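You operate a simulated robot arm through the tools that you are given. There is no shell and no other tool.

You run a simulated robot arm. Do the job below in one go: nothing can be reset, and whatever is moved stays where it is left.

TASK
Switch the orange heat mat off and air its misted cover clear.
Fine: open its vent with the orange slider, dial back to 22, probe into the teal socket after the switch is Off; cover, tray and other controls of the wall bench stay.

The check looks at the end state, three seconds after you hand in, the way a careful person would. Anything else that was tipped, shoved, dropped, spilled or broken makes it a failure. Lids that push on must go on centred and level and be pressed home; caps that screw on are set level and turned clockwise until they are tight.

THE ROBOT
A 7-joint arm with a two-finger parallel gripper, fixed in place. Base frame: the origin is on the floor under the middle of its stand, x ahead of it, y to its left, z up; the work surface is at about z = 80. Lengths are in cm, angles in degrees, forces in N, time in s.
It reaches about 111.2 cm from its shoulder. Its first joint turns from -166.0 to 166.0 degrees. Payload 3.43 kg.
Tool frame: the origin (TCP) lies between the finger pads and is the grasp point; the fingertips stand 3.4 cm ahead of it; z points along the fingers, y is the line along which they close. The gripper opens to 12.8 cm. The fingers are 2.4 cm wide and 1.2 cm thick; the gripper's body (4.8 by 13 cm) begins 9.6 cm behind the TCP.
Orientation is that of the tool frame in the base frame, as [roll, pitch, yaw] about the fixed x, y, z axes, in that order (R = Rz(yaw) Ry(pitch) Rx(roll)). With the fingers straight down and closing along the base's y, the tool's x points along the base's -x, its y along +y and its z along -z.

THE INTERFACE
- The arm moves only by the tool step_arm. Its arguments are lists of equal length, an entry for each row: "angular": the turn, a rotation vector about the tool's x, y, z in degrees, a list of three; "xyz": the shift along the tool's x, y, z in m, a list of three; "jaw": the opening, from 0 (shut) to 1 (fully open). In form: {"angular": [[ax, ay, az], ...], "xyz": [[dx, dy, dz], ...], "jaw": [jaw, ...]}. A call has 1 to 20 rows; each row shifts and turns the commanded pose from where the row before left it, along the tool's axes as they then stand. Rows are played at 5 a second. More than 5 cm and 8.6 degrees between two rows, or a gripper value outside its range, and nothing of the call is played. Where a pose cannot be reached the arm comes as near as it can. A force on the tool above 60 N (or 10 N above the force at the start of the call, whichever is more), or a blocked arm, ends the call early, and 0.2 s more pass. Each finger travels about 15.3 cm/s and halts on what it meets, pressing with about 28 N; the grip force reading is that of the motor and also rises with nothing between the fingers. The clock runs only during rows and for 0.2 s after the last one: add rows that do not move to give the fingers time. The reply holds the time, the measured pose of the TCP, the force on the tool along the base axes, the opening and the grip force, in the units named above and with some noise, with the torque about the TCP (base axes, N m) and any sound that the robot's microphone picked up.
- Cameras (640 x 400 px; columns grow to the right, rows downward): "scene" is fixed at [40.15, -50.02, 129.05]; the picture's right is [0.98, -0.20, 0.00], its down [-0.17, -0.83, -0.54] and it looks along [0.11, 0.53, -0.84] (base axes); focal length 214 px, centre (320, 200). "wrist" rides on the gripper at [7.6, -1.1, -16] in the tool frame; the picture's right is [0.15, 0.99, 0.00], its down [-0.88, 0.13, -0.46] and it looks along [-0.45, 0.07, 0.89] (tool axes); focal length 234 px, centre (320, 200). There is no depth. A picture from a camera that has moved, and an enlarged one, comes with that camera's place and axes in the base frame and with its lens.
- get_image(camera): a new picture of that camera. No time passes.
- close_up(camera, box): a new picture of the part [left, top, right, bottom] of that camera's present view, enlarged. No time passes.
- finish_job(): hands the job in; it is judged then, once.

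Nothing tells you positions but the pictures and the camera data. Unless the task says otherwise, let go and move clear before handing in.

The tools are called as a command line: name --argument value ..., lists and objects as JSON in quotes. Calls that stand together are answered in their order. step_arm: Moves the arm, as the interface text tells. Its arguments: {"type":"object","properties":{"angular":{"type":"array","items":{"type":"array","items":{"type":"number"}}},"xyz":{"type":"array","items":{"type":"array","items":{"type":"number"}}},"jaw":{"type":"array","items":{"type":"number"}}},"required":["angular","xyz","jaw"]} The other tools are called the same way: get_image (camera) takes a picture; close_up (camera, box) takes an enlarged picture of a part of a camera's view; finish_job () hands the job in.

At the start:

```text
clock: 0.0
ee_pos: [55.38, 24.81, 117.4]
orientation: [180.0, -0.1, 179.9]
wrist_force: [-0.3, 0.1, 0.0]
torque: [0.0, -0.01, 0.01]
width: 12.81
grasp_force: 0.1
```

scene: 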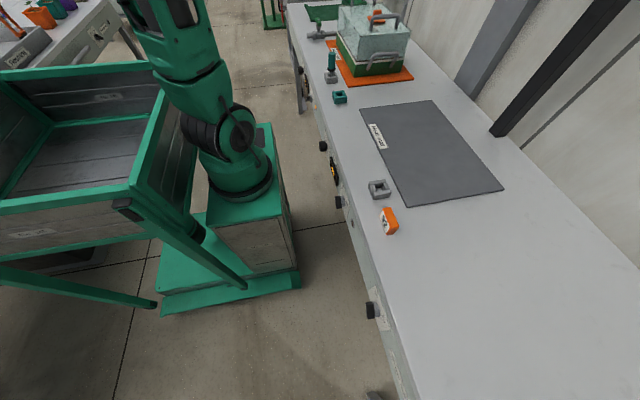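
wrist: 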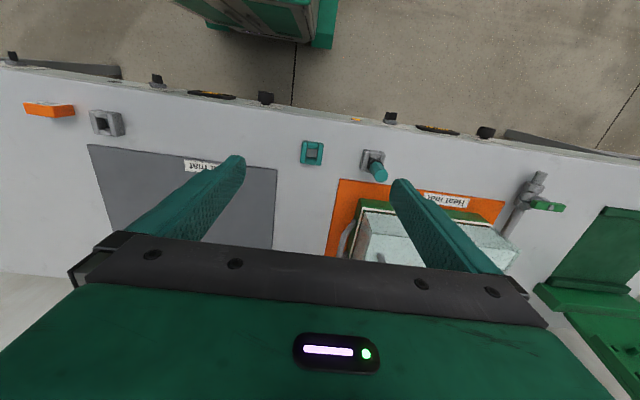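

I see a wall bench with an orange heat mat carrying a misted cover on a green tray, a grey mat, probe sockets, and knobs on the bench front edge. I'll zoom in on the parts before moving anything.

close_up --camera "scene" --box '[270, 0, 430, 100]'

close_up --camera "scene" --box '[300, 100, 460, 200]'

close_up --camera "scene" --box '[310, 150, 430, 225]'

close_up --camera "wrist" --box '[280, 80, 600, 280]'

close_up --camera "wrist" --box '[0, 40, 320, 240]'

close_up --camera "scene" --box '[0, 0, 160, 100]'

```text
4.00 times, centred on (350, 50) of scene
camera zoom: at [40.15, -50.02, 129.05], right [0.98, -0.2, 0.0], down [-0.17, -0.83, -0.54], along [0.11, 0.53, -0.84], focal length 858 px, centre (200, 800)
```

zoom: 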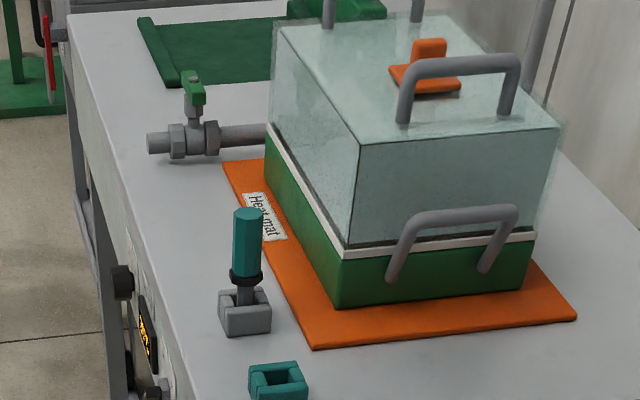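

```text
4.00 times, centred on (380, 150) of scene
camera zoom: at [40.15, -50.02, 129.05], right [0.98, -0.2, 0.0], down [-0.17, -0.83, -0.54], along [0.11, 0.53, -0.84], focal length 858 px, centre (80, 400)
```

zoom: 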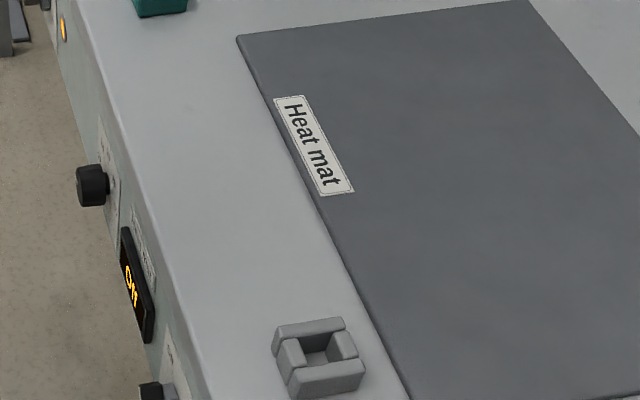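

```text
5.33 times, centred on (370, 188) of scene
camera zoom: at [40.15, -50.02, 129.05], right [0.98, -0.2, 0.0], down [-0.17, -0.83, -0.54], along [0.11, 0.53, -0.84], focal length 1144 px, centre (53, 267)
```

zoom: 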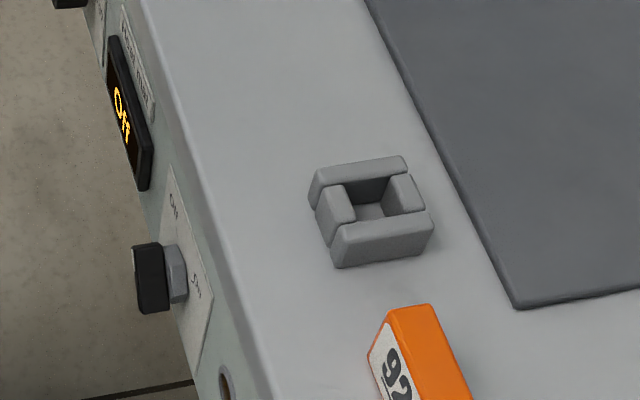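

```text
2.00 times, centred on (440, 180) of wrist
camera zoom: at [47.85, 23.45, 133.27], right [-0.15, 0.99, 0.0], down [0.88, 0.13, 0.45], along [0.45, 0.07, -0.89], focal length 468 px, centre (80, 240)
```

zoom: 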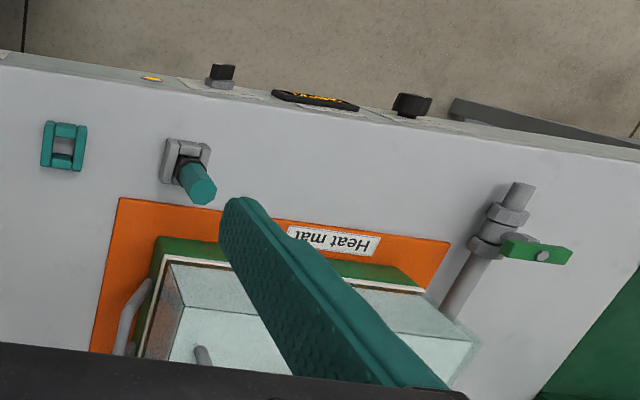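

```text
2.00 times, centred on (160, 140) of wrist
camera zoom: at [47.85, 23.45, 133.27], right [-0.15, 0.99, 0.0], down [0.88, 0.13, 0.45], along [0.45, 0.07, -0.89], focal length 468 px, centre (640, 320)
```

zoom: 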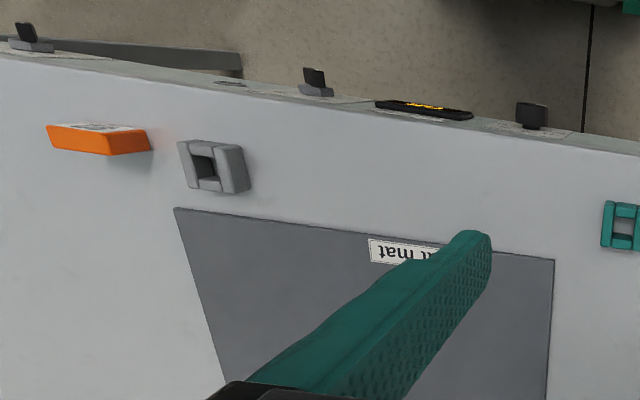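

```text
4.00 times, centred on (80, 50) of scene
camera zoom: at [40.15, -50.02, 129.05], right [0.98, -0.2, 0.0], down [-0.17, -0.83, -0.54], along [0.11, 0.53, -0.84], focal length 858 px, centre (1280, 800)
```

zoom: 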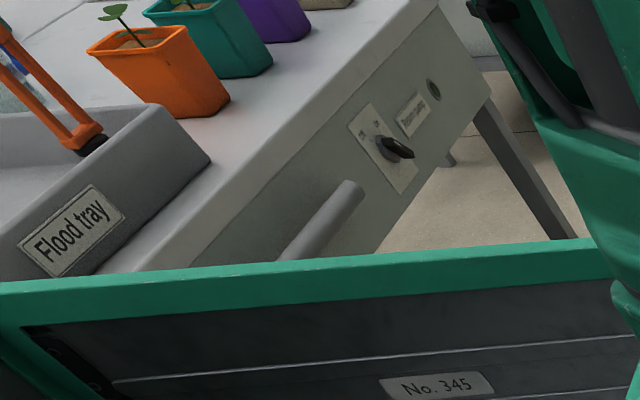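

The orange mat's panel is on the bench's front face and I can't read it from here. I'll shift the wrist camera toward the orange mat's area, staying high, to look at the cover, slider and probe.

step_arm --angular '[[0, 0, 0], [0, 0, 0], [0, 0, 0], [0, 0, 0], [0, 0, 0], [0, 0, 0]]' --xyz '[[0.03, 0.03, -0.01], [0.03, 0.03, -0.01], [0.03, 0.03, -0.01], [0.03, 0.03, -0.01], [0.03, 0.03, -0.01], [0.0, 0.03, -0.01]]' --jaw '[1, 1, 1, 1, 1, 1]'

get_image --camera "wrist"

get_image --camera "scene"

```text
clock: 1.4
ee_pos: [39.57, 42.34, 123.66]
orientation: [179.8, 0.5, 180.0]
wrist_force: [-0.5, -0.6, 1.2]
torque: [0.08, 0.02, 0.0]
width: 12.83
grasp_force: 0.1
out of reach, approached as far as the arm can: row 3
```

```text
taken
camera wrist: at [31.89, 41.05, 139.53], right [-0.14, 0.99, 0.0], down [0.88, 0.13, 0.46], along [0.46, 0.07, -0.89], focal length 234 px, centre (320, 200)
```

wrist: 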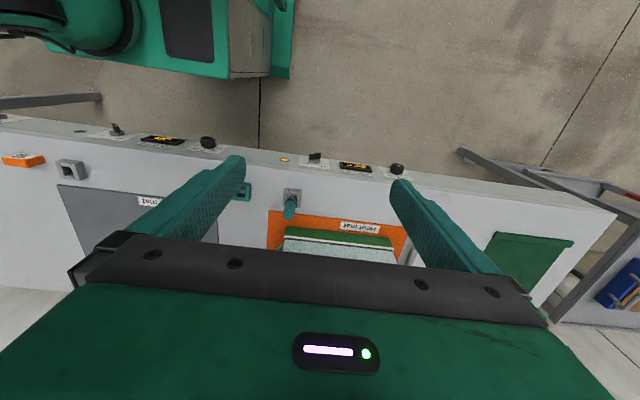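

```text
taken
```

scene: 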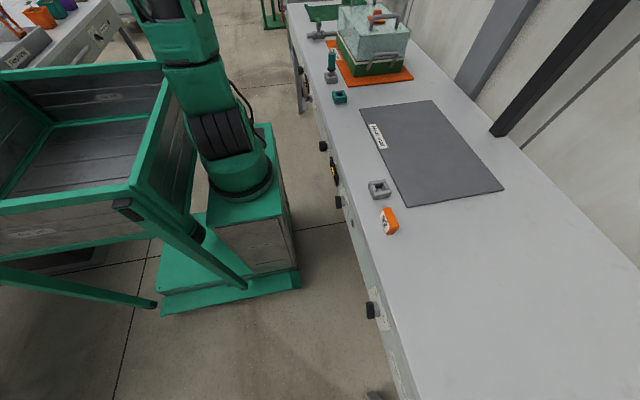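

The orange mat's panel (lamp, switch, display, dial) is on the front face near y≈40–55. I'll tip the gripper forward so the wrist camera can see that face.

step_arm --angular '[[0, -8, 0], [0, -8, 0], [0, -8, 0], [0, -8, 0], [0, -8, 0]]' --xyz '[[0, 0, 0.02], [0, 0, 0.02], [0, 0, 0], [0, 0, 0], [0, 0, 0]]' --jaw '[1, 1, 1, 1, 1]'

get_image --camera "wrist"

```text
clock: 2.8
ee_pos: [46.86, 37.61, 123.27]
orientation: [173.3, 36.3, 167.7]
wrist_force: [0.0, 1.0, 0.2]
torque: [-0.07, -0.03, -0.04]
width: 12.81
grasp_force: 0.1
stopped in row 5: the arm was blocked; the commanded pose is now the measured one
```

```text
taken
camera wrist: at [31.11, 37.94, 131.42], right [0.03, 1.0, 0.01], down [0.44, -0.02, 0.9], along [0.9, -0.02, -0.44], focal length 234 px, centre (320, 200)
```

wrist: 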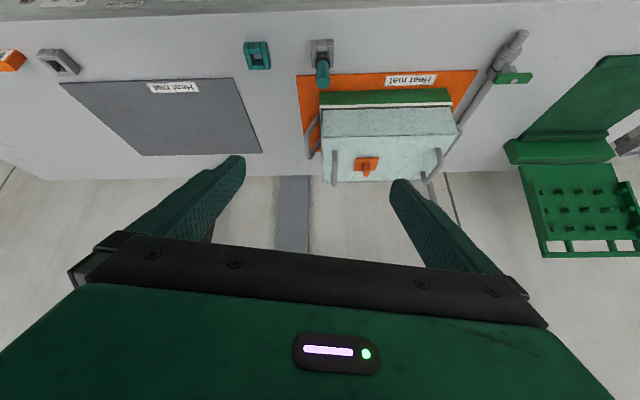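

The gripper stopped short with a "blocked" report, probably from a joint limit. I'll check the arm's posture in the scene view before moving on.

get_image --camera "scene"

close_up --camera "wrist" --box '[280, 20, 560, 195]'

```text
taken
```

scene: 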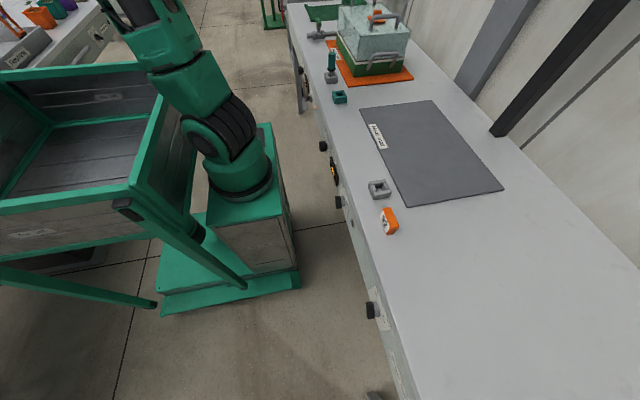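

```text
2.29 times, centred on (420, 108) of wrist
camera zoom: at [31.11, 37.94, 131.42], right [0.03, 1.0, 0.01], down [0.44, -0.02, 0.9], along [0.9, -0.02, -0.44], focal length 535 px, centre (91, 411)
```

zoom: 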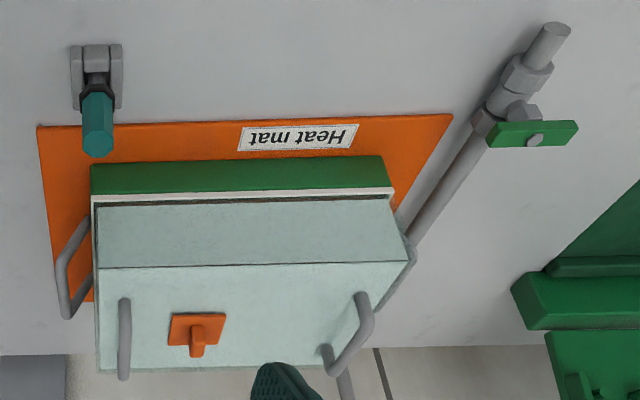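

Triangulating the two views, I get the slider at about (83, 49, 96.5), the probe handle top at about (62.5, 38, 91) and the teal socket at about (62, 24). Next I'll lower the camera in front of the bench to read the orange mat's panel.

step_arm --angular '[[0, 0, 0], [0, 0, 0], [0, 0, 0], [0, 0, 0], [0, 0, 0], [0, 0, 0], [0, 0, 0], [0, 0, 0], [0, 0, 0], [0, 0, 0]]' --xyz '[[0.033, 0.0047, 0.0273], [0.033, 0.0047, 0.0273], [0.033, 0.0047, 0.0273], [0.033, 0.0047, 0.0273], [0.033, 0.0047, 0.0273], [0.033, 0.0047, 0.0273], [0.033, 0.0047, 0.0273], [0.033, 0.0047, 0.0273], [0.033, 0.0047, 0.0273], [0.033, 0.0047, 0.0273]]' --jaw '[1, 1, 1, 1, 1, 1, 1, 1, 1, 1]'

get_image --camera "wrist"

get_image --camera "scene"

```text
clock: 5.0
ee_pos: [36.42, 47.27, 81.6]
orientation: [174.5, 37.1, 170.2]
wrist_force: [-0.2, 1.1, 0.0]
torque: [-0.02, 0.01, 0.02]
width: 12.81
grasp_force: 0.1
```

```text
taken
camera wrist: at [20.7, 47.17, 89.53], right [0.0, 1.0, -0.01], down [0.43, 0.01, 0.9], along [0.9, 0.0, -0.43], focal length 234 px, centre (320, 200)
```

wrist: 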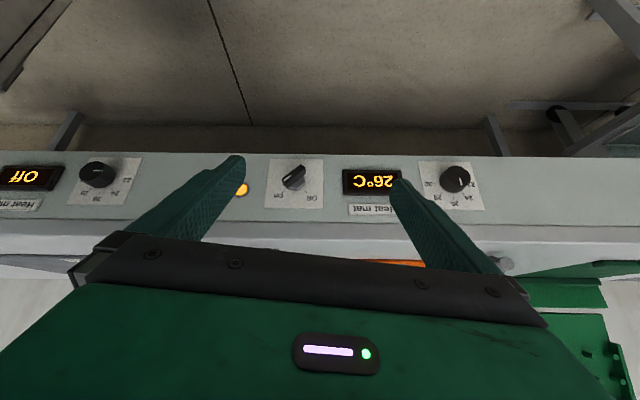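

```text
taken
```

scene: 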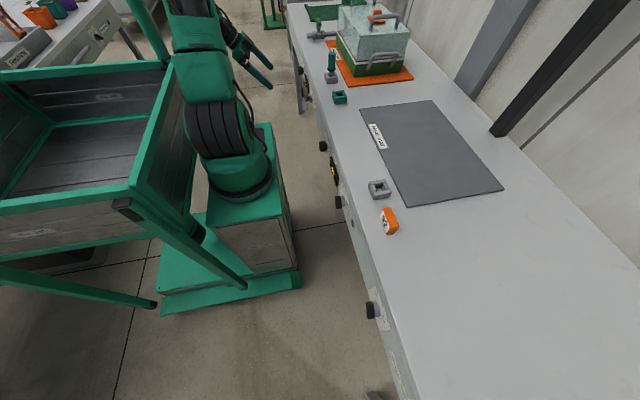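

Now I can see the panel, upside down in the picture: an amber lamp, a rotary On/Off switch, a 26°C display and a dial. I'll zoom in on each one.

close_up --camera "wrist" --box '[240, 140, 360, 215]'

close_up --camera "wrist" --box '[390, 145, 510, 220]'

close_up --camera "wrist" --box '[0, 140, 160, 240]'

close_up --camera "wrist" --box '[320, 145, 440, 220]'

```text
5.33 times, centred on (300, 178) of wrist
camera zoom: at [20.7, 47.17, 89.53], right [0.0, 1.0, -0.01], down [0.43, 0.01, 0.9], along [0.9, 0.0, -0.43], focal length 1249 px, centre (427, 320)
```

zoom: 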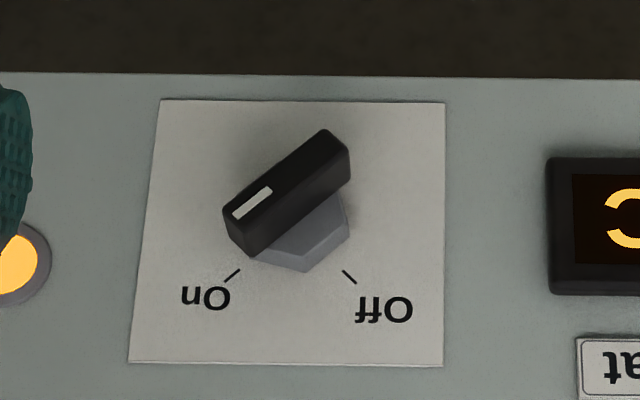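

```text
5.33 times, centred on (450, 182) of wrist
camera zoom: at [20.7, 47.17, 89.53], right [0.0, 1.0, -0.01], down [0.43, 0.01, 0.9], along [0.9, 0.0, -0.43], focal length 1249 px, centre (-373, 293)
```

zoom: 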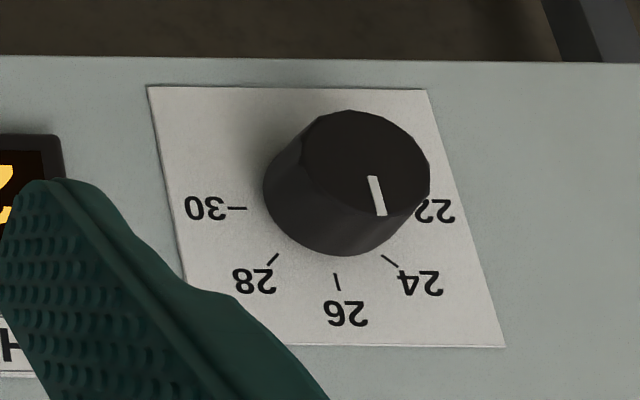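

```text
4.00 times, centred on (80, 190) of wrist
camera zoom: at [20.7, 47.17, 89.53], right [0.0, 1.0, -0.01], down [0.43, 0.01, 0.9], along [0.9, 0.0, -0.43], focal length 937 px, centre (1280, 240)
```

zoom: 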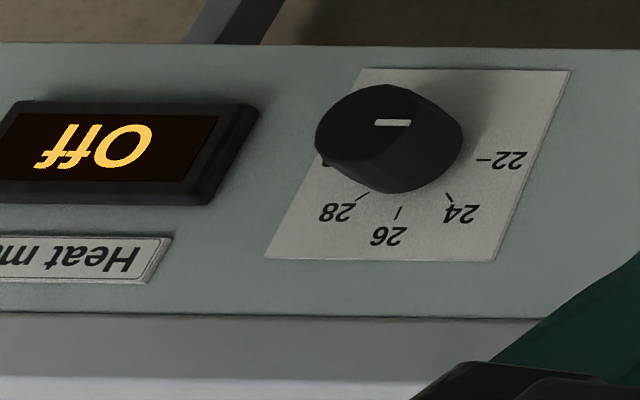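

```text
5.33 times, centred on (380, 182) of wrist
camera zoom: at [20.7, 47.17, 89.53], right [0.0, 1.0, -0.01], down [0.43, 0.01, 0.9], along [0.9, 0.0, -0.43], focal length 1249 px, centre (0, 293)
```

zoom: 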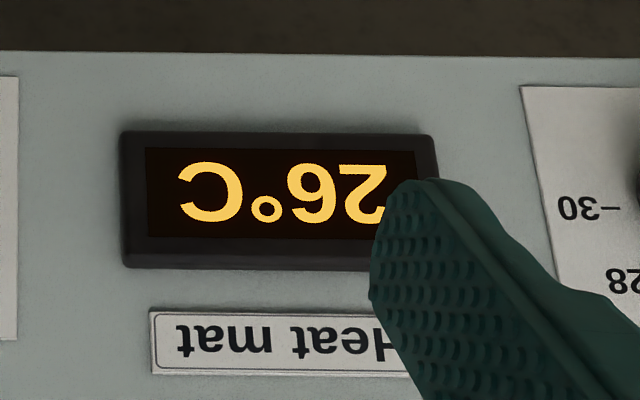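

The switch points at On, upper right as an operator sees it, with Off at upper left. The dial sits at 26 on top, with 22 at 9 o'clock, so both need a 90° counter-clockwise turn (−90° about the tool's z). I'll level the gripper to point straight at the panel.

step_arm --angular '[[-0.57, -7.49, -1.01], [-0.57, -7.49, -1.01], [-0.57, -7.49, -1.01], [-0.57, -7.49, -1.01], [-0.57, -7.49, -1.01], [-0.57, -7.49, -1.01], [-0.57, -7.49, -1.01], [0, 0, 0]]' --xyz '[[0, 0, 0], [0, 0, 0], [0, 0, 0], [0, 0, 0], [0, 0, 0], [0, 0, 0], [0, 0, 0], [0, 0, 0]]' --jaw '[0.6, 0.6, 0.6, 0.6, 0.6, 0.6, 0.6, 0.6]'

get_image --camera "wrist"

get_image --camera "scene"

```text
clock: 6.6
ee_pos: [48.57, 43.69, 82.49]
orientation: [157.3, 86.7, 143.3]
wrist_force: [0.0, 0.8, 1.0]
torque: [-0.03, 0.02, 0.0]
width: 7.7
grasp_force: 0.1
stopped in row 7: the arm was blocked; the commanded pose is now the measured one
```

```text
taken
camera wrist: at [32.55, 46.55, 75.56], right [0.23, 0.96, -0.12], down [-0.37, 0.21, 0.91], along [0.9, -0.17, 0.4], focal length 234 px, centre (320, 200)
```

wrist: 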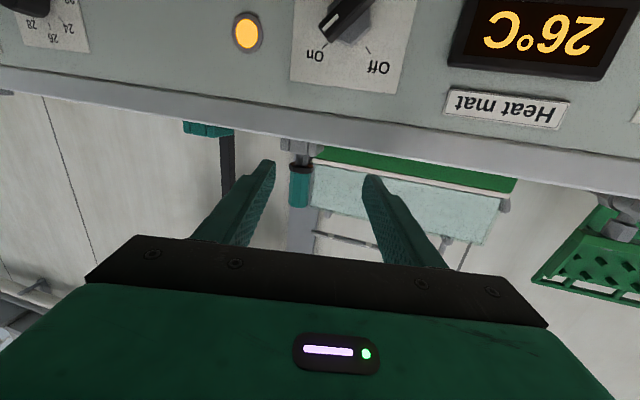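

```text
taken
```

scene: 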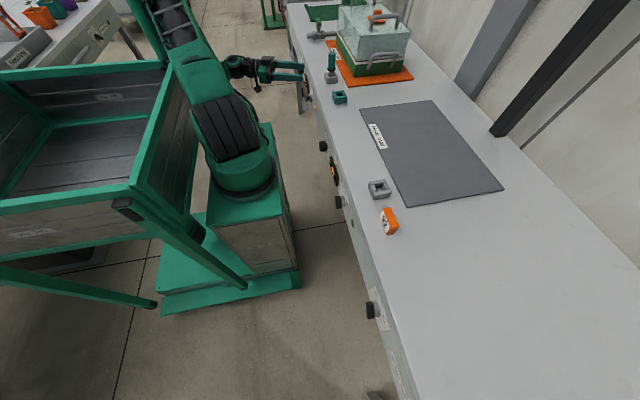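

The arm was blocked again, with the tool yawed about 14° off and some 12 cm further forward than commanded. I'll check whether a link is touching the green crate or whether it's only a joint limit.

close_up --camera "scene" --box '[90, 0, 330, 150]'

close_up --camera "scene" --box '[100, 120, 340, 270]'

```text
2.67 times, centred on (210, 75) of scene
camera zoom: at [40.15, -50.02, 129.05], right [0.98, -0.2, 0.0], down [-0.17, -0.83, -0.54], along [0.11, 0.53, -0.84], focal length 572 px, centre (613, 533)
```

zoom: 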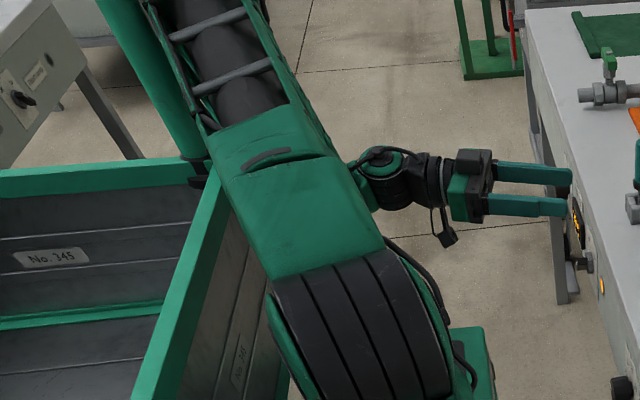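

```text
2.67 times, centred on (220, 195) of scene
camera zoom: at [40.15, -50.02, 129.05], right [0.98, -0.2, 0.0], down [-0.17, -0.83, -0.54], along [0.11, 0.53, -0.84], focal length 572 px, centre (587, 213)
```

zoom: 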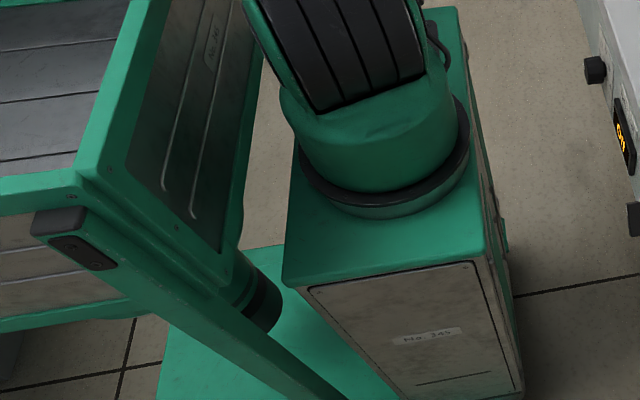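

The link's lower end looks close to the crate corner, so I'll avoid pulling the wrist back toward it. I'll correct the yaw in place with small steps and see how much freedom there is.

step_arm --angular '[[-4.7, -1, -0.5], [-4.7, -1, -0.5], [-4.7, -1, -0.5], [0, 0, 0]]' --xyz '[[0, 0, 0], [0, 0, 0], [0, 0, 0], [0, 0, 0]]' --jaw '[0.6, 0.6, 0.6, 0.6]'

close_up --camera "scene" --box '[90, 0, 330, 150]'

get_image --camera "wrist"

```text
clock: 7.8
ee_pos: [49.93, 42.89, 82.52]
orientation: [-29.3, 88.5, -31.9]
wrist_force: [0.1, 0.1, -0.7]
torque: [-0.02, 0.02, 0.03]
width: 7.68
grasp_force: 0.1
stopped in row 4: the arm was blocked; the commanded pose is now the measured one
```

```text
2.67 times, centred on (210, 75) of scene
camera zoom: at [40.15, -50.02, 129.05], right [0.98, -0.2, 0.0], down [-0.17, -0.83, -0.54], along [0.11, 0.53, -0.84], focal length 572 px, centre (613, 533)
```

zoom: 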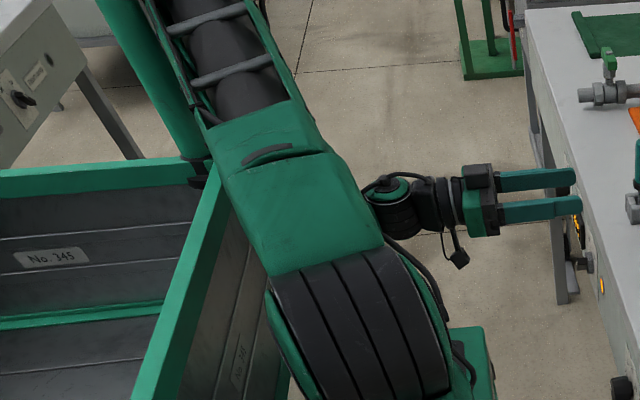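

```text
taken
camera wrist: at [34.09, 42.2, 74.52], right [0.05, 0.99, -0.16], down [-0.47, 0.16, 0.87], along [0.88, 0.03, 0.47], focal length 234 px, centre (320, 200)
```

wrist: 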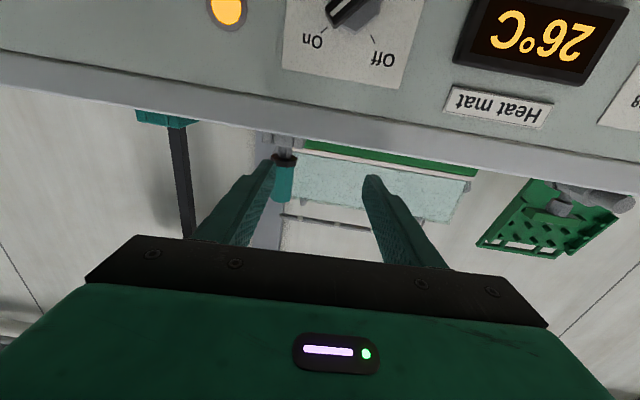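

The gripper now points almost straight along +x at (49.9, 42.9, 82.5), and the elbow fold looks like the limit. I'll lower it while easing back from the bench edge.

step_arm --angular '[[0, 0, 0], [0, 0, 0], [0, 0, 0], [0, 0, 0]]' --xyz '[[0.015, 0, -0.005], [0.015, 0, -0.007], [0.015, 0, -0.007], [0.0, 0, 0]]' --jaw '[0.6, 0.6, 0.6, 0.6]'

get_image --camera "wrist"

close_up --camera "scene" --box '[200, 20, 360, 120]'

```text
clock: 9.0
ee_pos: [49.84, 41.51, 79.36]
orientation: [12.3, 88.4, 6.2]
wrist_force: [0.6, -0.2, -0.1]
torque: [0.01, -0.01, 0.0]
width: 7.67
grasp_force: 0.0
stopped in row 4: the arm was blocked; the commanded pose is now the measured one
```

```text
taken
camera wrist: at [33.99, 42.05, 71.26], right [0.11, 0.98, -0.14], down [-0.46, 0.17, 0.87], along [0.88, -0.03, 0.48], focal length 234 px, centre (320, 200)
```

wrist: 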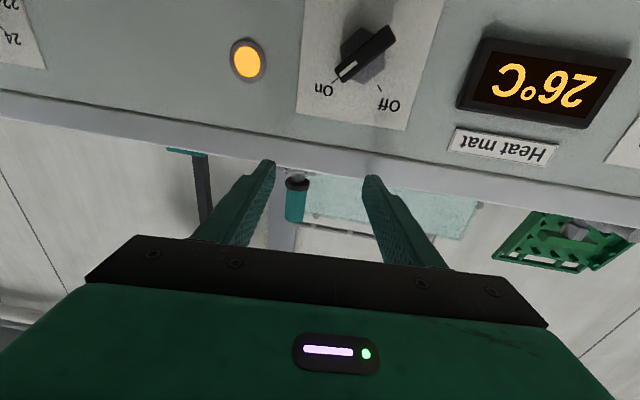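

```text
4.00 times, centred on (280, 70) of scene
camera zoom: at [40.15, -50.02, 129.05], right [0.98, -0.2, 0.0], down [-0.17, -0.83, -0.54], along [0.11, 0.53, -0.84], focal length 858 px, centre (480, 720)
```

zoom: 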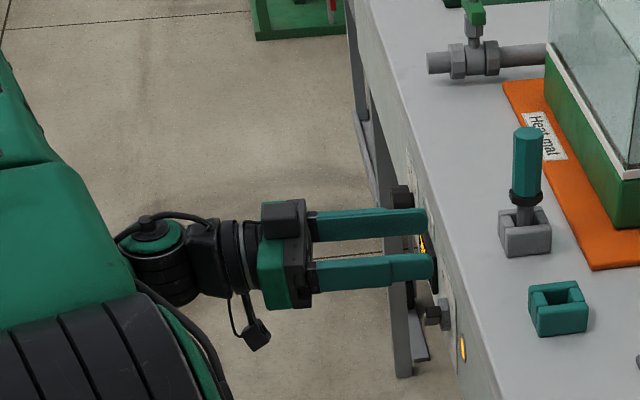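

My read is that the last wrist joint is at its limit with this roll, since tool x is pointing down. I'll roll the gripper the other way, −135° about its own axis, while backing off. That also lines the fingers up with the switch blade.

step_arm --angular '[[0, 0, -8.4], [0, 0, -8.4], [0, 0, -8.4], [0, 0, -8.4], [0, 0, -8.4], [0, 0, -8.4], [0, 0, -8.4], [0, 0, -8.4], [0, 0, -8.4], [0, 0, -8.4], [0, 0, -8.4], [0, 0, -8.4], [0, 0, -8.4], [0, 0, -8.4], [0, 0, -8.4], [0, 0, -8.4], [0, 0, 0]]' --xyz '[[0, 0, -0.003], [0, 0, -0.003], [0, 0, -0.003], [0, 0, -0.003], [0, 0, -0.003], [0, 0, -0.003], [0, 0, -0.003], [0, 0, -0.003], [0, 0, -0.003], [0, 0, -0.003], [0, 0, 0], [0, 0, 0], [0, 0, 0], [0, 0, 0], [0, 0, 0], [0, 0, 0], [0, 0, 0]]' --jaw '[0.6, 0.6, 0.6, 0.6, 0.6, 0.6, 0.6, 0.6, 0.6, 0.6, 0.6, 0.6, 0.6, 0.6, 0.6, 0.6, 0.6]'

get_image --camera "wrist"

get_image --camera "scene"

```text
clock: 12.8
ee_pos: [50.01, 39.96, 79.99]
orientation: [-87.0, -43.8, -103.7]
wrist_force: [0.7, 0.3, -0.4]
torque: [-0.02, 0.01, -0.02]
width: 7.68
grasp_force: 0.1
stopped in row 17: the arm was blocked; the commanded pose is now the measured one
```

```text
taken
camera wrist: at [33.25, 38.4, 85.41], right [-0.13, -0.78, -0.61], down [-0.31, 0.62, -0.72], along [0.94, 0.09, -0.33], focal length 234 px, centre (320, 200)
```

wrist: 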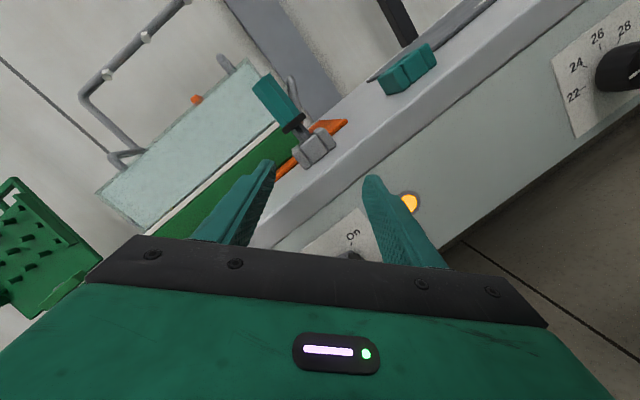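

```text
taken
```

scene: 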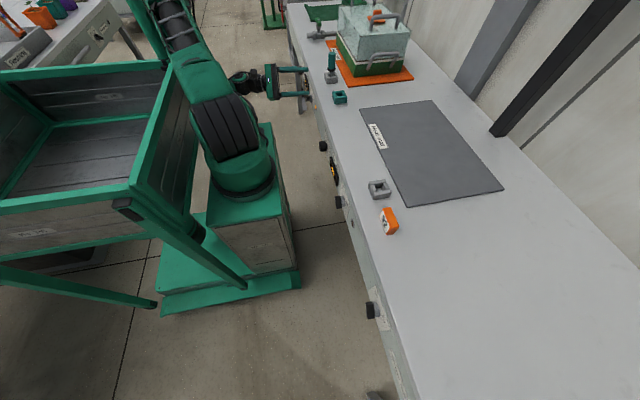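

The roll worked, and the post at the crate corner explains why I can't pull back further. I'll look closely at the switch's depth before sliding the fingers in along the blade.

close_up --camera "scene" --box '[264, 60, 344, 110]'

close_up --camera "wrist" --box '[180, 120, 500, 320]'

close_up --camera "scene" --box '[310, 170, 390, 220]'

```text
8.00 times, centred on (304, 85) of scene
camera zoom: at [40.15, -50.02, 129.05], right [0.98, -0.2, 0.0], down [-0.17, -0.83, -0.54], along [0.11, 0.53, -0.84], focal length 1716 px, centre (448, 1120)
```

zoom: 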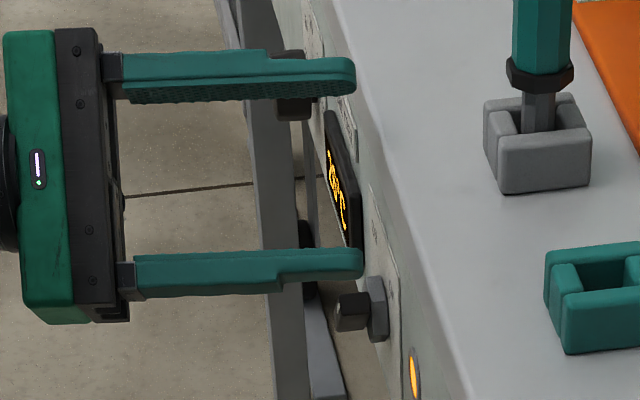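

```text
2.00 times, centred on (340, 220) of wrist
camera zoom: at [33.25, 38.4, 85.41], right [-0.13, -0.78, -0.61], down [-0.31, 0.62, -0.72], along [0.94, 0.09, -0.33], focal length 468 px, centre (280, 160)
```

zoom: 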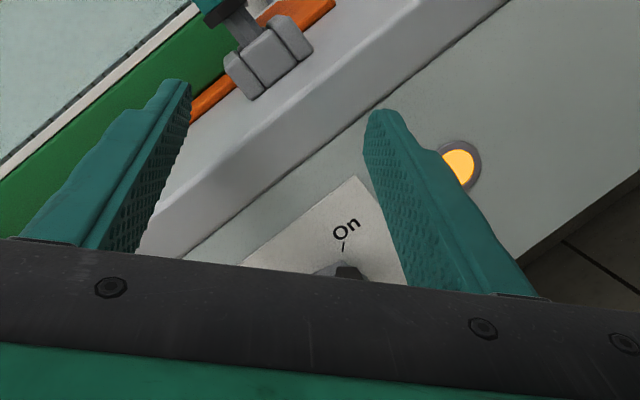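

```text
8.00 times, centred on (350, 195) of scene
camera zoom: at [40.15, -50.02, 129.05], right [0.98, -0.2, 0.0], down [-0.17, -0.83, -0.54], along [0.11, 0.53, -0.84], focal length 1716 px, centre (80, 240)
```

zoom: 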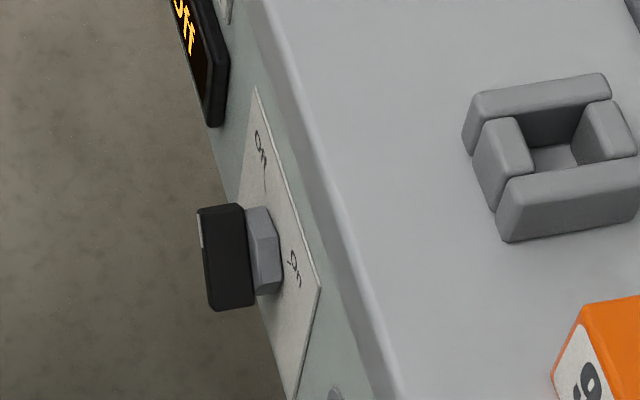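

The blade's outer face is at about x≈52.7 and the panel at about 55.5, with the switch axis near (y 43, z 69.8). Fingertips at about x≈53.7 would grip the blade. I'll square up the gripper, narrow the jaws and move to the blade's upper-right side.

step_arm --angular '[[3.2, -4.9, -0.5], [3.2, -4.9, -0.5], [0, 0, 0], [0, 0, 0], [0, 0, 0], [0, 0, 0]]' --xyz '[[0, 0, 0.002], [0, 0, 0.001], [-0.007, 0.0165, 0], [-0.007, 0.0165, 0], [-0.007, 0.0165, 0], [0, 0, 0]]' --jaw '[0.42, 0.42, 0.42, 0.42, 0.42, 0.42]'

close_up --camera "scene" --box '[264, 60, 344, 110]'

get_image --camera "wrist"

```text
clock: 14.2
ee_pos: [49.95, 38.06, 75.5]
orientation: [-90.7, -44.3, -89.5]
wrist_force: [0.4, -0.2, 0.0]
torque: [0.03, 0.02, 0.0]
width: 5.4
grasp_force: 0.1
```

```text
8.00 times, centred on (304, 85) of scene
camera zoom: at [40.15, -50.02, 129.05], right [0.98, -0.2, 0.0], down [-0.17, -0.83, -0.54], along [0.11, 0.53, -0.84], focal length 1716 px, centre (448, 1120)
```

zoom: 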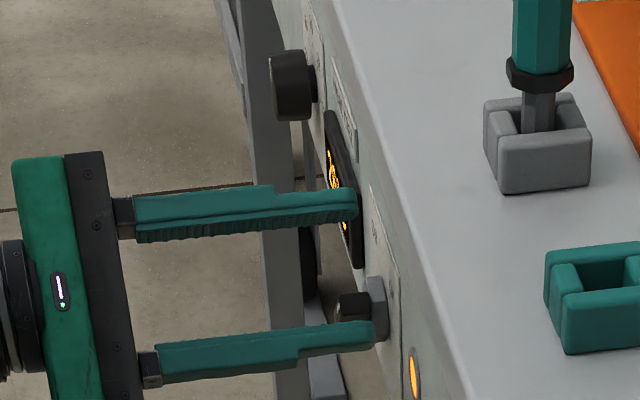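

```text
taken
camera wrist: at [34.02, 33.28, 81.63], right [0.0, -0.8, -0.61], down [-0.46, 0.54, -0.7], along [0.89, 0.28, -0.37], focal length 234 px, centre (320, 200)
```

wrist: 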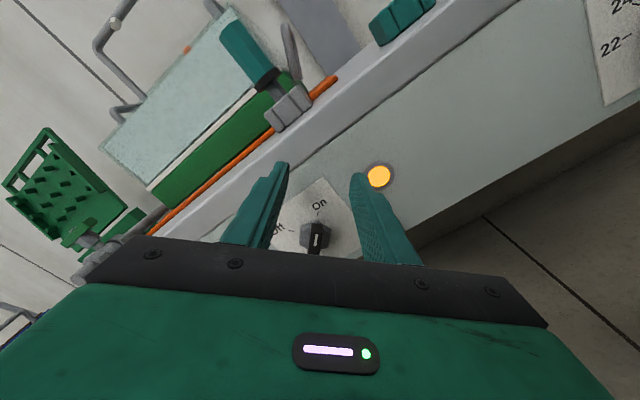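

I'm in position with the blade visible between the fingers. I'll zoom in to check the lateral alignment.

close_up --camera "wrist" --box '[240, 160, 400, 260]'

```text
4.00 times, centred on (320, 210) of wrist
camera zoom: at [34.02, 33.28, 81.63], right [0.0, -0.8, -0.61], down [-0.46, 0.54, -0.7], along [0.89, 0.28, -0.37], focal length 937 px, centre (320, 160)
```

zoom: 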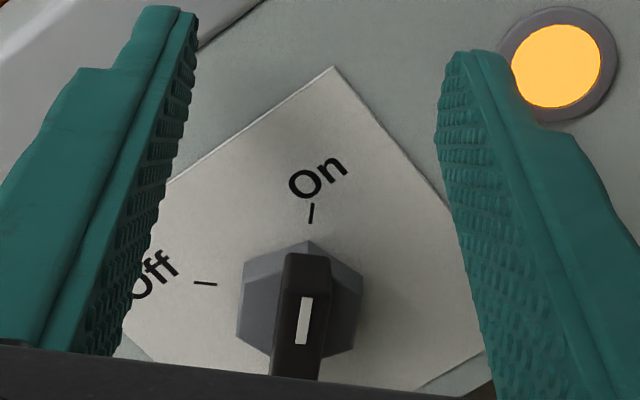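

The switch axis comes out at (42.9, 69.8), about 0.6 cm to the side of my closing line. I'll slide in along the blade, centring as I go, then check.

step_arm --angular '[[0, 0, 0], [0, 0, 0], [0, 0, 0], [0, 0, 0], [0, 0, 0]]' --xyz '[[-0.018, 0.003, 0.0], [-0.018, 0.0025, 0.002], [-0.019, 0.0, 0.002], [-0.018, 0.0, 0.001], [0, 0, 0]]' --jaw '[0.42, 0.42, 0.42, 0.42, 0.42]'

get_image --camera "wrist"

close_up --camera "scene" --box '[264, 60, 344, 110]'

```text
clock: 15.4
ee_pos: [49.72, 44.5, 72.93]
orientation: [-92.1, -40.9, -88.8]
wrist_force: [-10.2, -33.6, -17.4]
torque: [-0.96, 0.87, -0.97]
width: 7.41
grasp_force: 18.1
```

```text
taken
camera wrist: at [33.89, 39.32, 79.0], right [-0.02, -0.76, -0.65], down [-0.47, 0.58, -0.66], along [0.88, 0.3, -0.37], focal length 234 px, centre (320, 200)
```

wrist: 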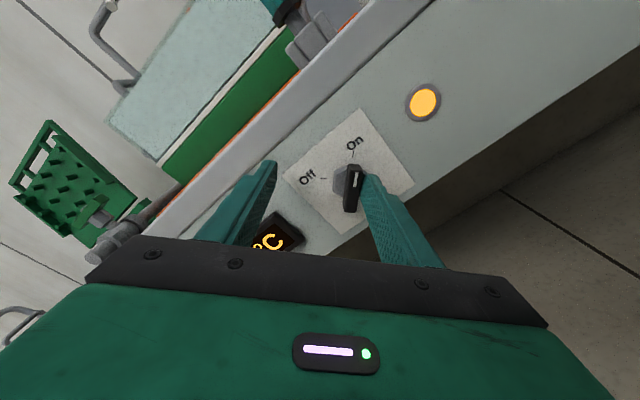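

```text
8.00 times, centred on (304, 85) of scene
camera zoom: at [40.15, -50.02, 129.05], right [0.98, -0.2, 0.0], down [-0.17, -0.83, -0.54], along [0.11, 0.53, -0.84], focal length 1716 px, centre (448, 1120)
```

zoom: 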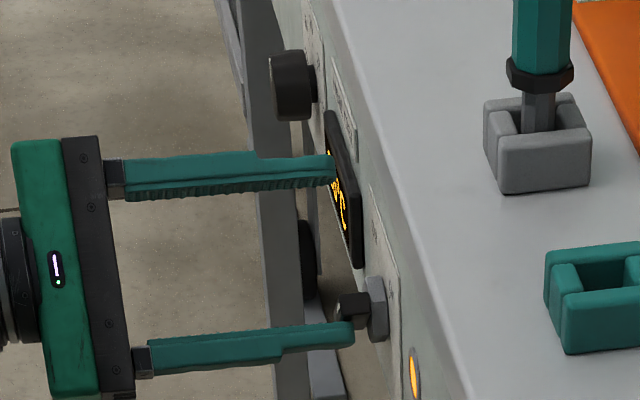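

A finger is pressing on the blade and the arm is about 3 cm from where I commanded it. I'll hold still for a moment and see whether it settles.

step_arm --angular '[[0, 0, 0]]' --xyz '[[0, 0, 0]]' --jaw '[0.42]'

get_image --camera "wrist"

get_image --camera "scene"

close_up --camera "scene" --box '[140, 0, 300, 100]'

```text
clock: 15.8
ee_pos: [49.79, 44.49, 72.79]
orientation: [-91.9, -40.7, -88.8]
wrist_force: [-13.4, -30.2, -19.9]
torque: [-0.82, 1.0, -0.96]
width: 7.44
grasp_force: 17.5
```

```text
taken
camera wrist: at [33.91, 39.33, 78.98], right [-0.02, -0.76, -0.65], down [-0.47, 0.58, -0.66], along [0.88, 0.3, -0.37], focal length 234 px, centre (320, 200)
```

wrist: 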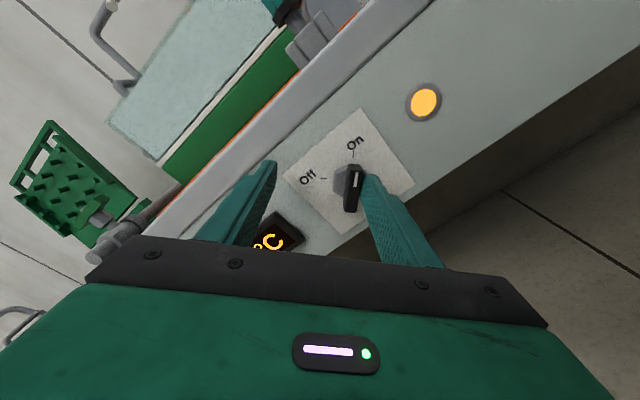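

```text
taken
```

scene: 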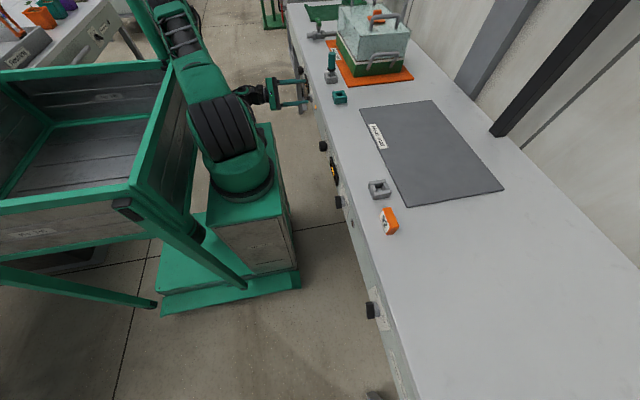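

```text
4.00 times, centred on (220, 50) of scene
camera zoom: at [40.15, -50.02, 129.05], right [0.98, -0.2, 0.0], down [-0.17, -0.83, -0.54], along [0.11, 0.53, -0.84], focal length 858 px, centre (720, 800)
```

zoom: 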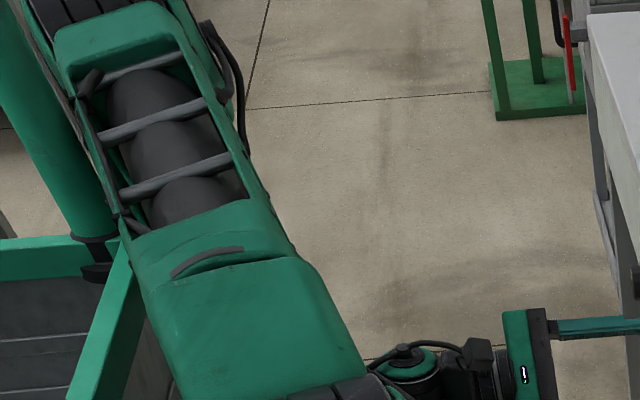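

The arm column looks like it's leaning on the green post, which limits this posture. I'll see how the blade sits relative to the finger.

close_up --camera "wrist" --box '[250, 110, 450, 235]'

close_up --camera "scene" --box '[120, 0, 200, 50]'

```text
3.20 times, centred on (350, 172) of wrist
camera zoom: at [33.91, 39.33, 78.98], right [-0.02, -0.76, -0.65], down [-0.47, 0.58, -0.66], along [0.88, 0.3, -0.37], focal length 749 px, centre (224, 288)
```

zoom: 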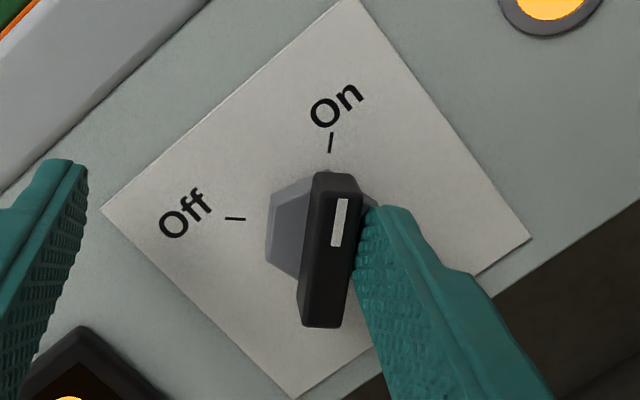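

```text
8.00 times, centred on (160, 25) of scene
camera zoom: at [40.15, -50.02, 129.05], right [0.98, -0.2, 0.0], down [-0.17, -0.83, -0.54], along [0.11, 0.53, -0.84], focal length 1716 px, centre (1600, 1600)
```

zoom: 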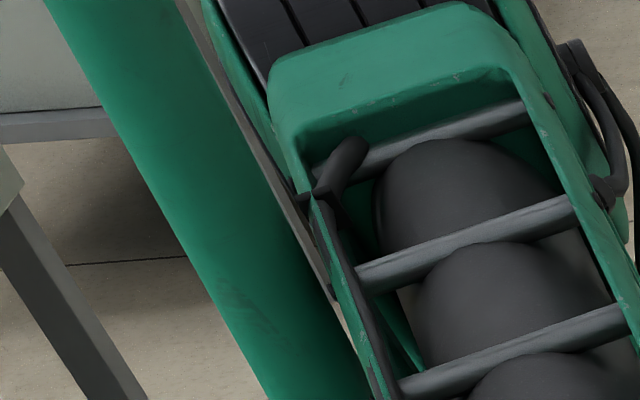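

The blade is still at On and the gripper can't get low enough in this posture. A better way is to stack the fingers vertically with the jaws fully open, keeping the hand higher, and push the blade's top end toward +y with the lower finger. First I'll back out along the blade.

step_arm --angular '[[0, 0, 0], [0, 0, 0], [0, 0, 0], [0, 0, 0], [0, 0, 0]]' --xyz '[[0.018, 0, 0], [0.018, 0, 0], [0.018, 0, -0.003], [0.018, 0, -0.003], [0, 0, 0]]' --jaw '[0.42, 0.42, 0.42, 0.42, 0.42]'

get_image --camera "wrist"

```text
clock: 17.0
ee_pos: [50.17, 37.73, 74.27]
orientation: [-89.7, -45.9, -90.0]
wrist_force: [0.2, -0.6, 0.0]
torque: [0.02, -0.01, 0.02]
width: 5.36
grasp_force: 0.0
```

```text
taken
camera wrist: at [34.13, 33.11, 80.43], right [0.0, -0.81, -0.58], down [-0.46, 0.52, -0.72], along [0.89, 0.27, -0.37], focal length 234 px, centre (320, 200)
```

wrist: 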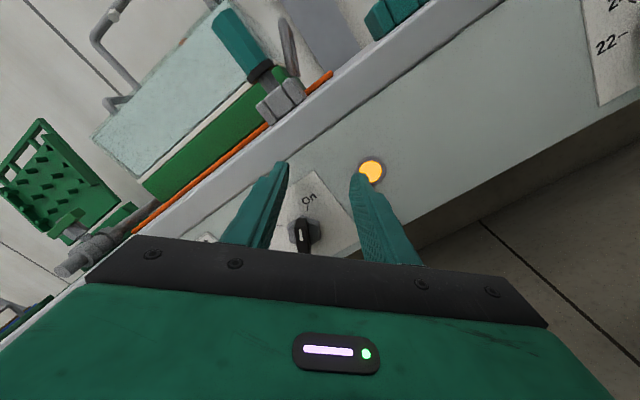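

That matched the command exactly with no contact, so the obstruction only appears when the wrist is near y≈44 and low. I'll yaw the tool about +14° so the wrist stays nearer y≈36, then check.

step_arm --angular '[[4.95, -4.95, 0], [4.95, -4.95, 0], [0, 0, 0]]' --xyz '[[0, 0, 0], [0, 0, 0], [0, 0, 0]]' --jaw '[0.42, 0.42, 0.42]'

close_up --camera "wrist" --box '[220, 140, 420, 265]'

close_up --camera "scene" --box '[200, 40, 360, 140]'

```text
clock: 18.0
ee_pos: [51.26, 36.79, 75.46]
orientation: [-89.3, -45.0, -79.2]
wrist_force: [-10.4, 7.8, -7.2]
torque: [0.33, 0.46, 0.04]
width: 5.26
grasp_force: 0.1
stopped in row 3: the arm was blocked; the commanded pose is now the measured one
```

```text
3.20 times, centred on (320, 202) of wrist
camera zoom: at [36.4, 28.95, 81.36], right [0.16, -0.79, -0.6], down [-0.55, 0.43, -0.72], along [0.82, 0.44, -0.36], focal length 749 px, centre (320, 192)
```

zoom: 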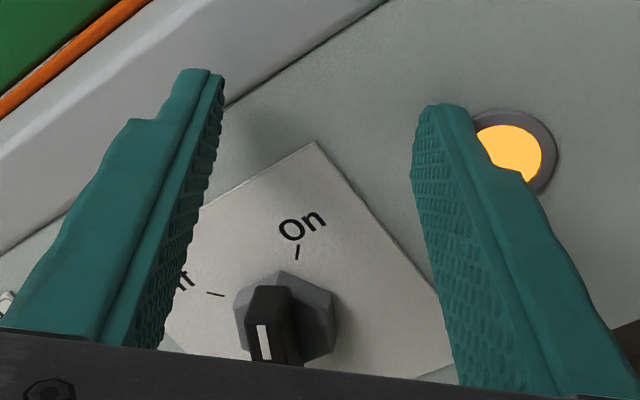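

```text
4.00 times, centred on (280, 90) of scene
camera zoom: at [40.15, -50.02, 129.05], right [0.98, -0.2, 0.0], down [-0.17, -0.83, -0.54], along [0.11, 0.53, -0.84], focal length 858 px, centre (480, 640)
```

zoom: 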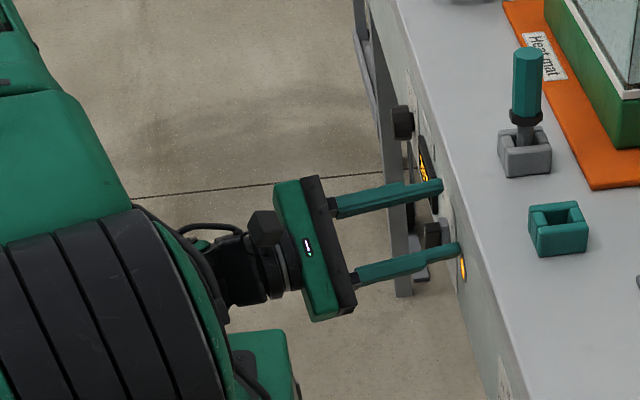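

Wherever the wrist sits lower and further back, it runs into the crate side, so I'll work with the tool tilted about 40° downward to keep the wrist higher and further forward. I'll re-orient now, lifting clear of the panel.

step_arm --angular '[[-3.71, -4.83, -5.58], [-3.71, -4.83, -5.58], [-3.71, -4.83, -5.58], [-3.71, -4.83, -5.58], [-3.71, -4.83, -5.58], [-3.71, -4.83, -5.58], [-3.71, -4.83, -5.58], [0, 0, 0], [0, 0, 0]]' --xyz '[[0.007, -0.006, 0], [0.007, -0.006, 0], [0.007, -0.003, -0.005], [0.006, 0, -0.01], [0.006, 0, -0.01], [0.006, 0, -0.01], [0.006, 0, -0.01], [0, 0, -0.01], [0, 0, 0]]' --jaw '[0.42, 0.42, 0.42, 0.42, 0.3, 0.2, 0.1, 0, 0]'

get_image --camera "wrist"

get_image --camera "scene"

```text
clock: 20.0
ee_pos: [46.2, 35.41, 83.49]
orientation: [-179.2, -50.4, 0.5]
wrist_force: [0.8, 0.3, 0.6]
torque: [0.04, 0.05, -0.01]
width: 0.01
grasp_force: 28.1
```

```text
taken
camera wrist: at [38.81, 36.11, 99.39], right [0.11, -0.99, 0.1], down [-0.91, -0.14, -0.39], along [0.4, -0.05, -0.92], focal length 234 px, centre (320, 200)
```

wrist: 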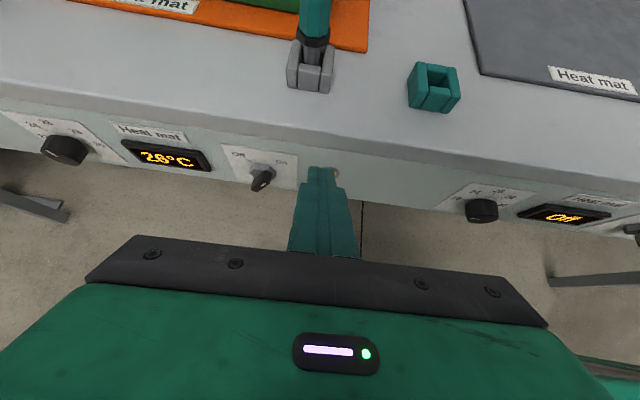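

```text
taken
```

scene: 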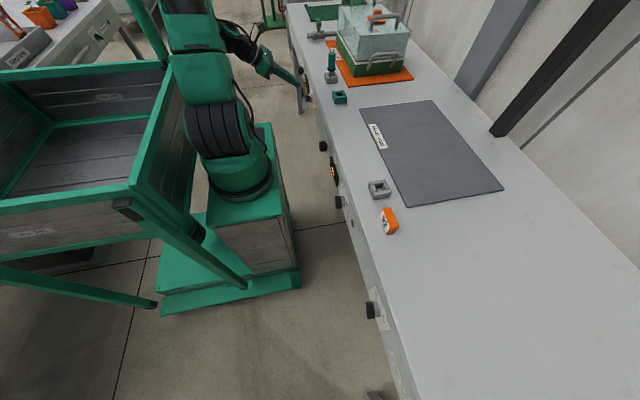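

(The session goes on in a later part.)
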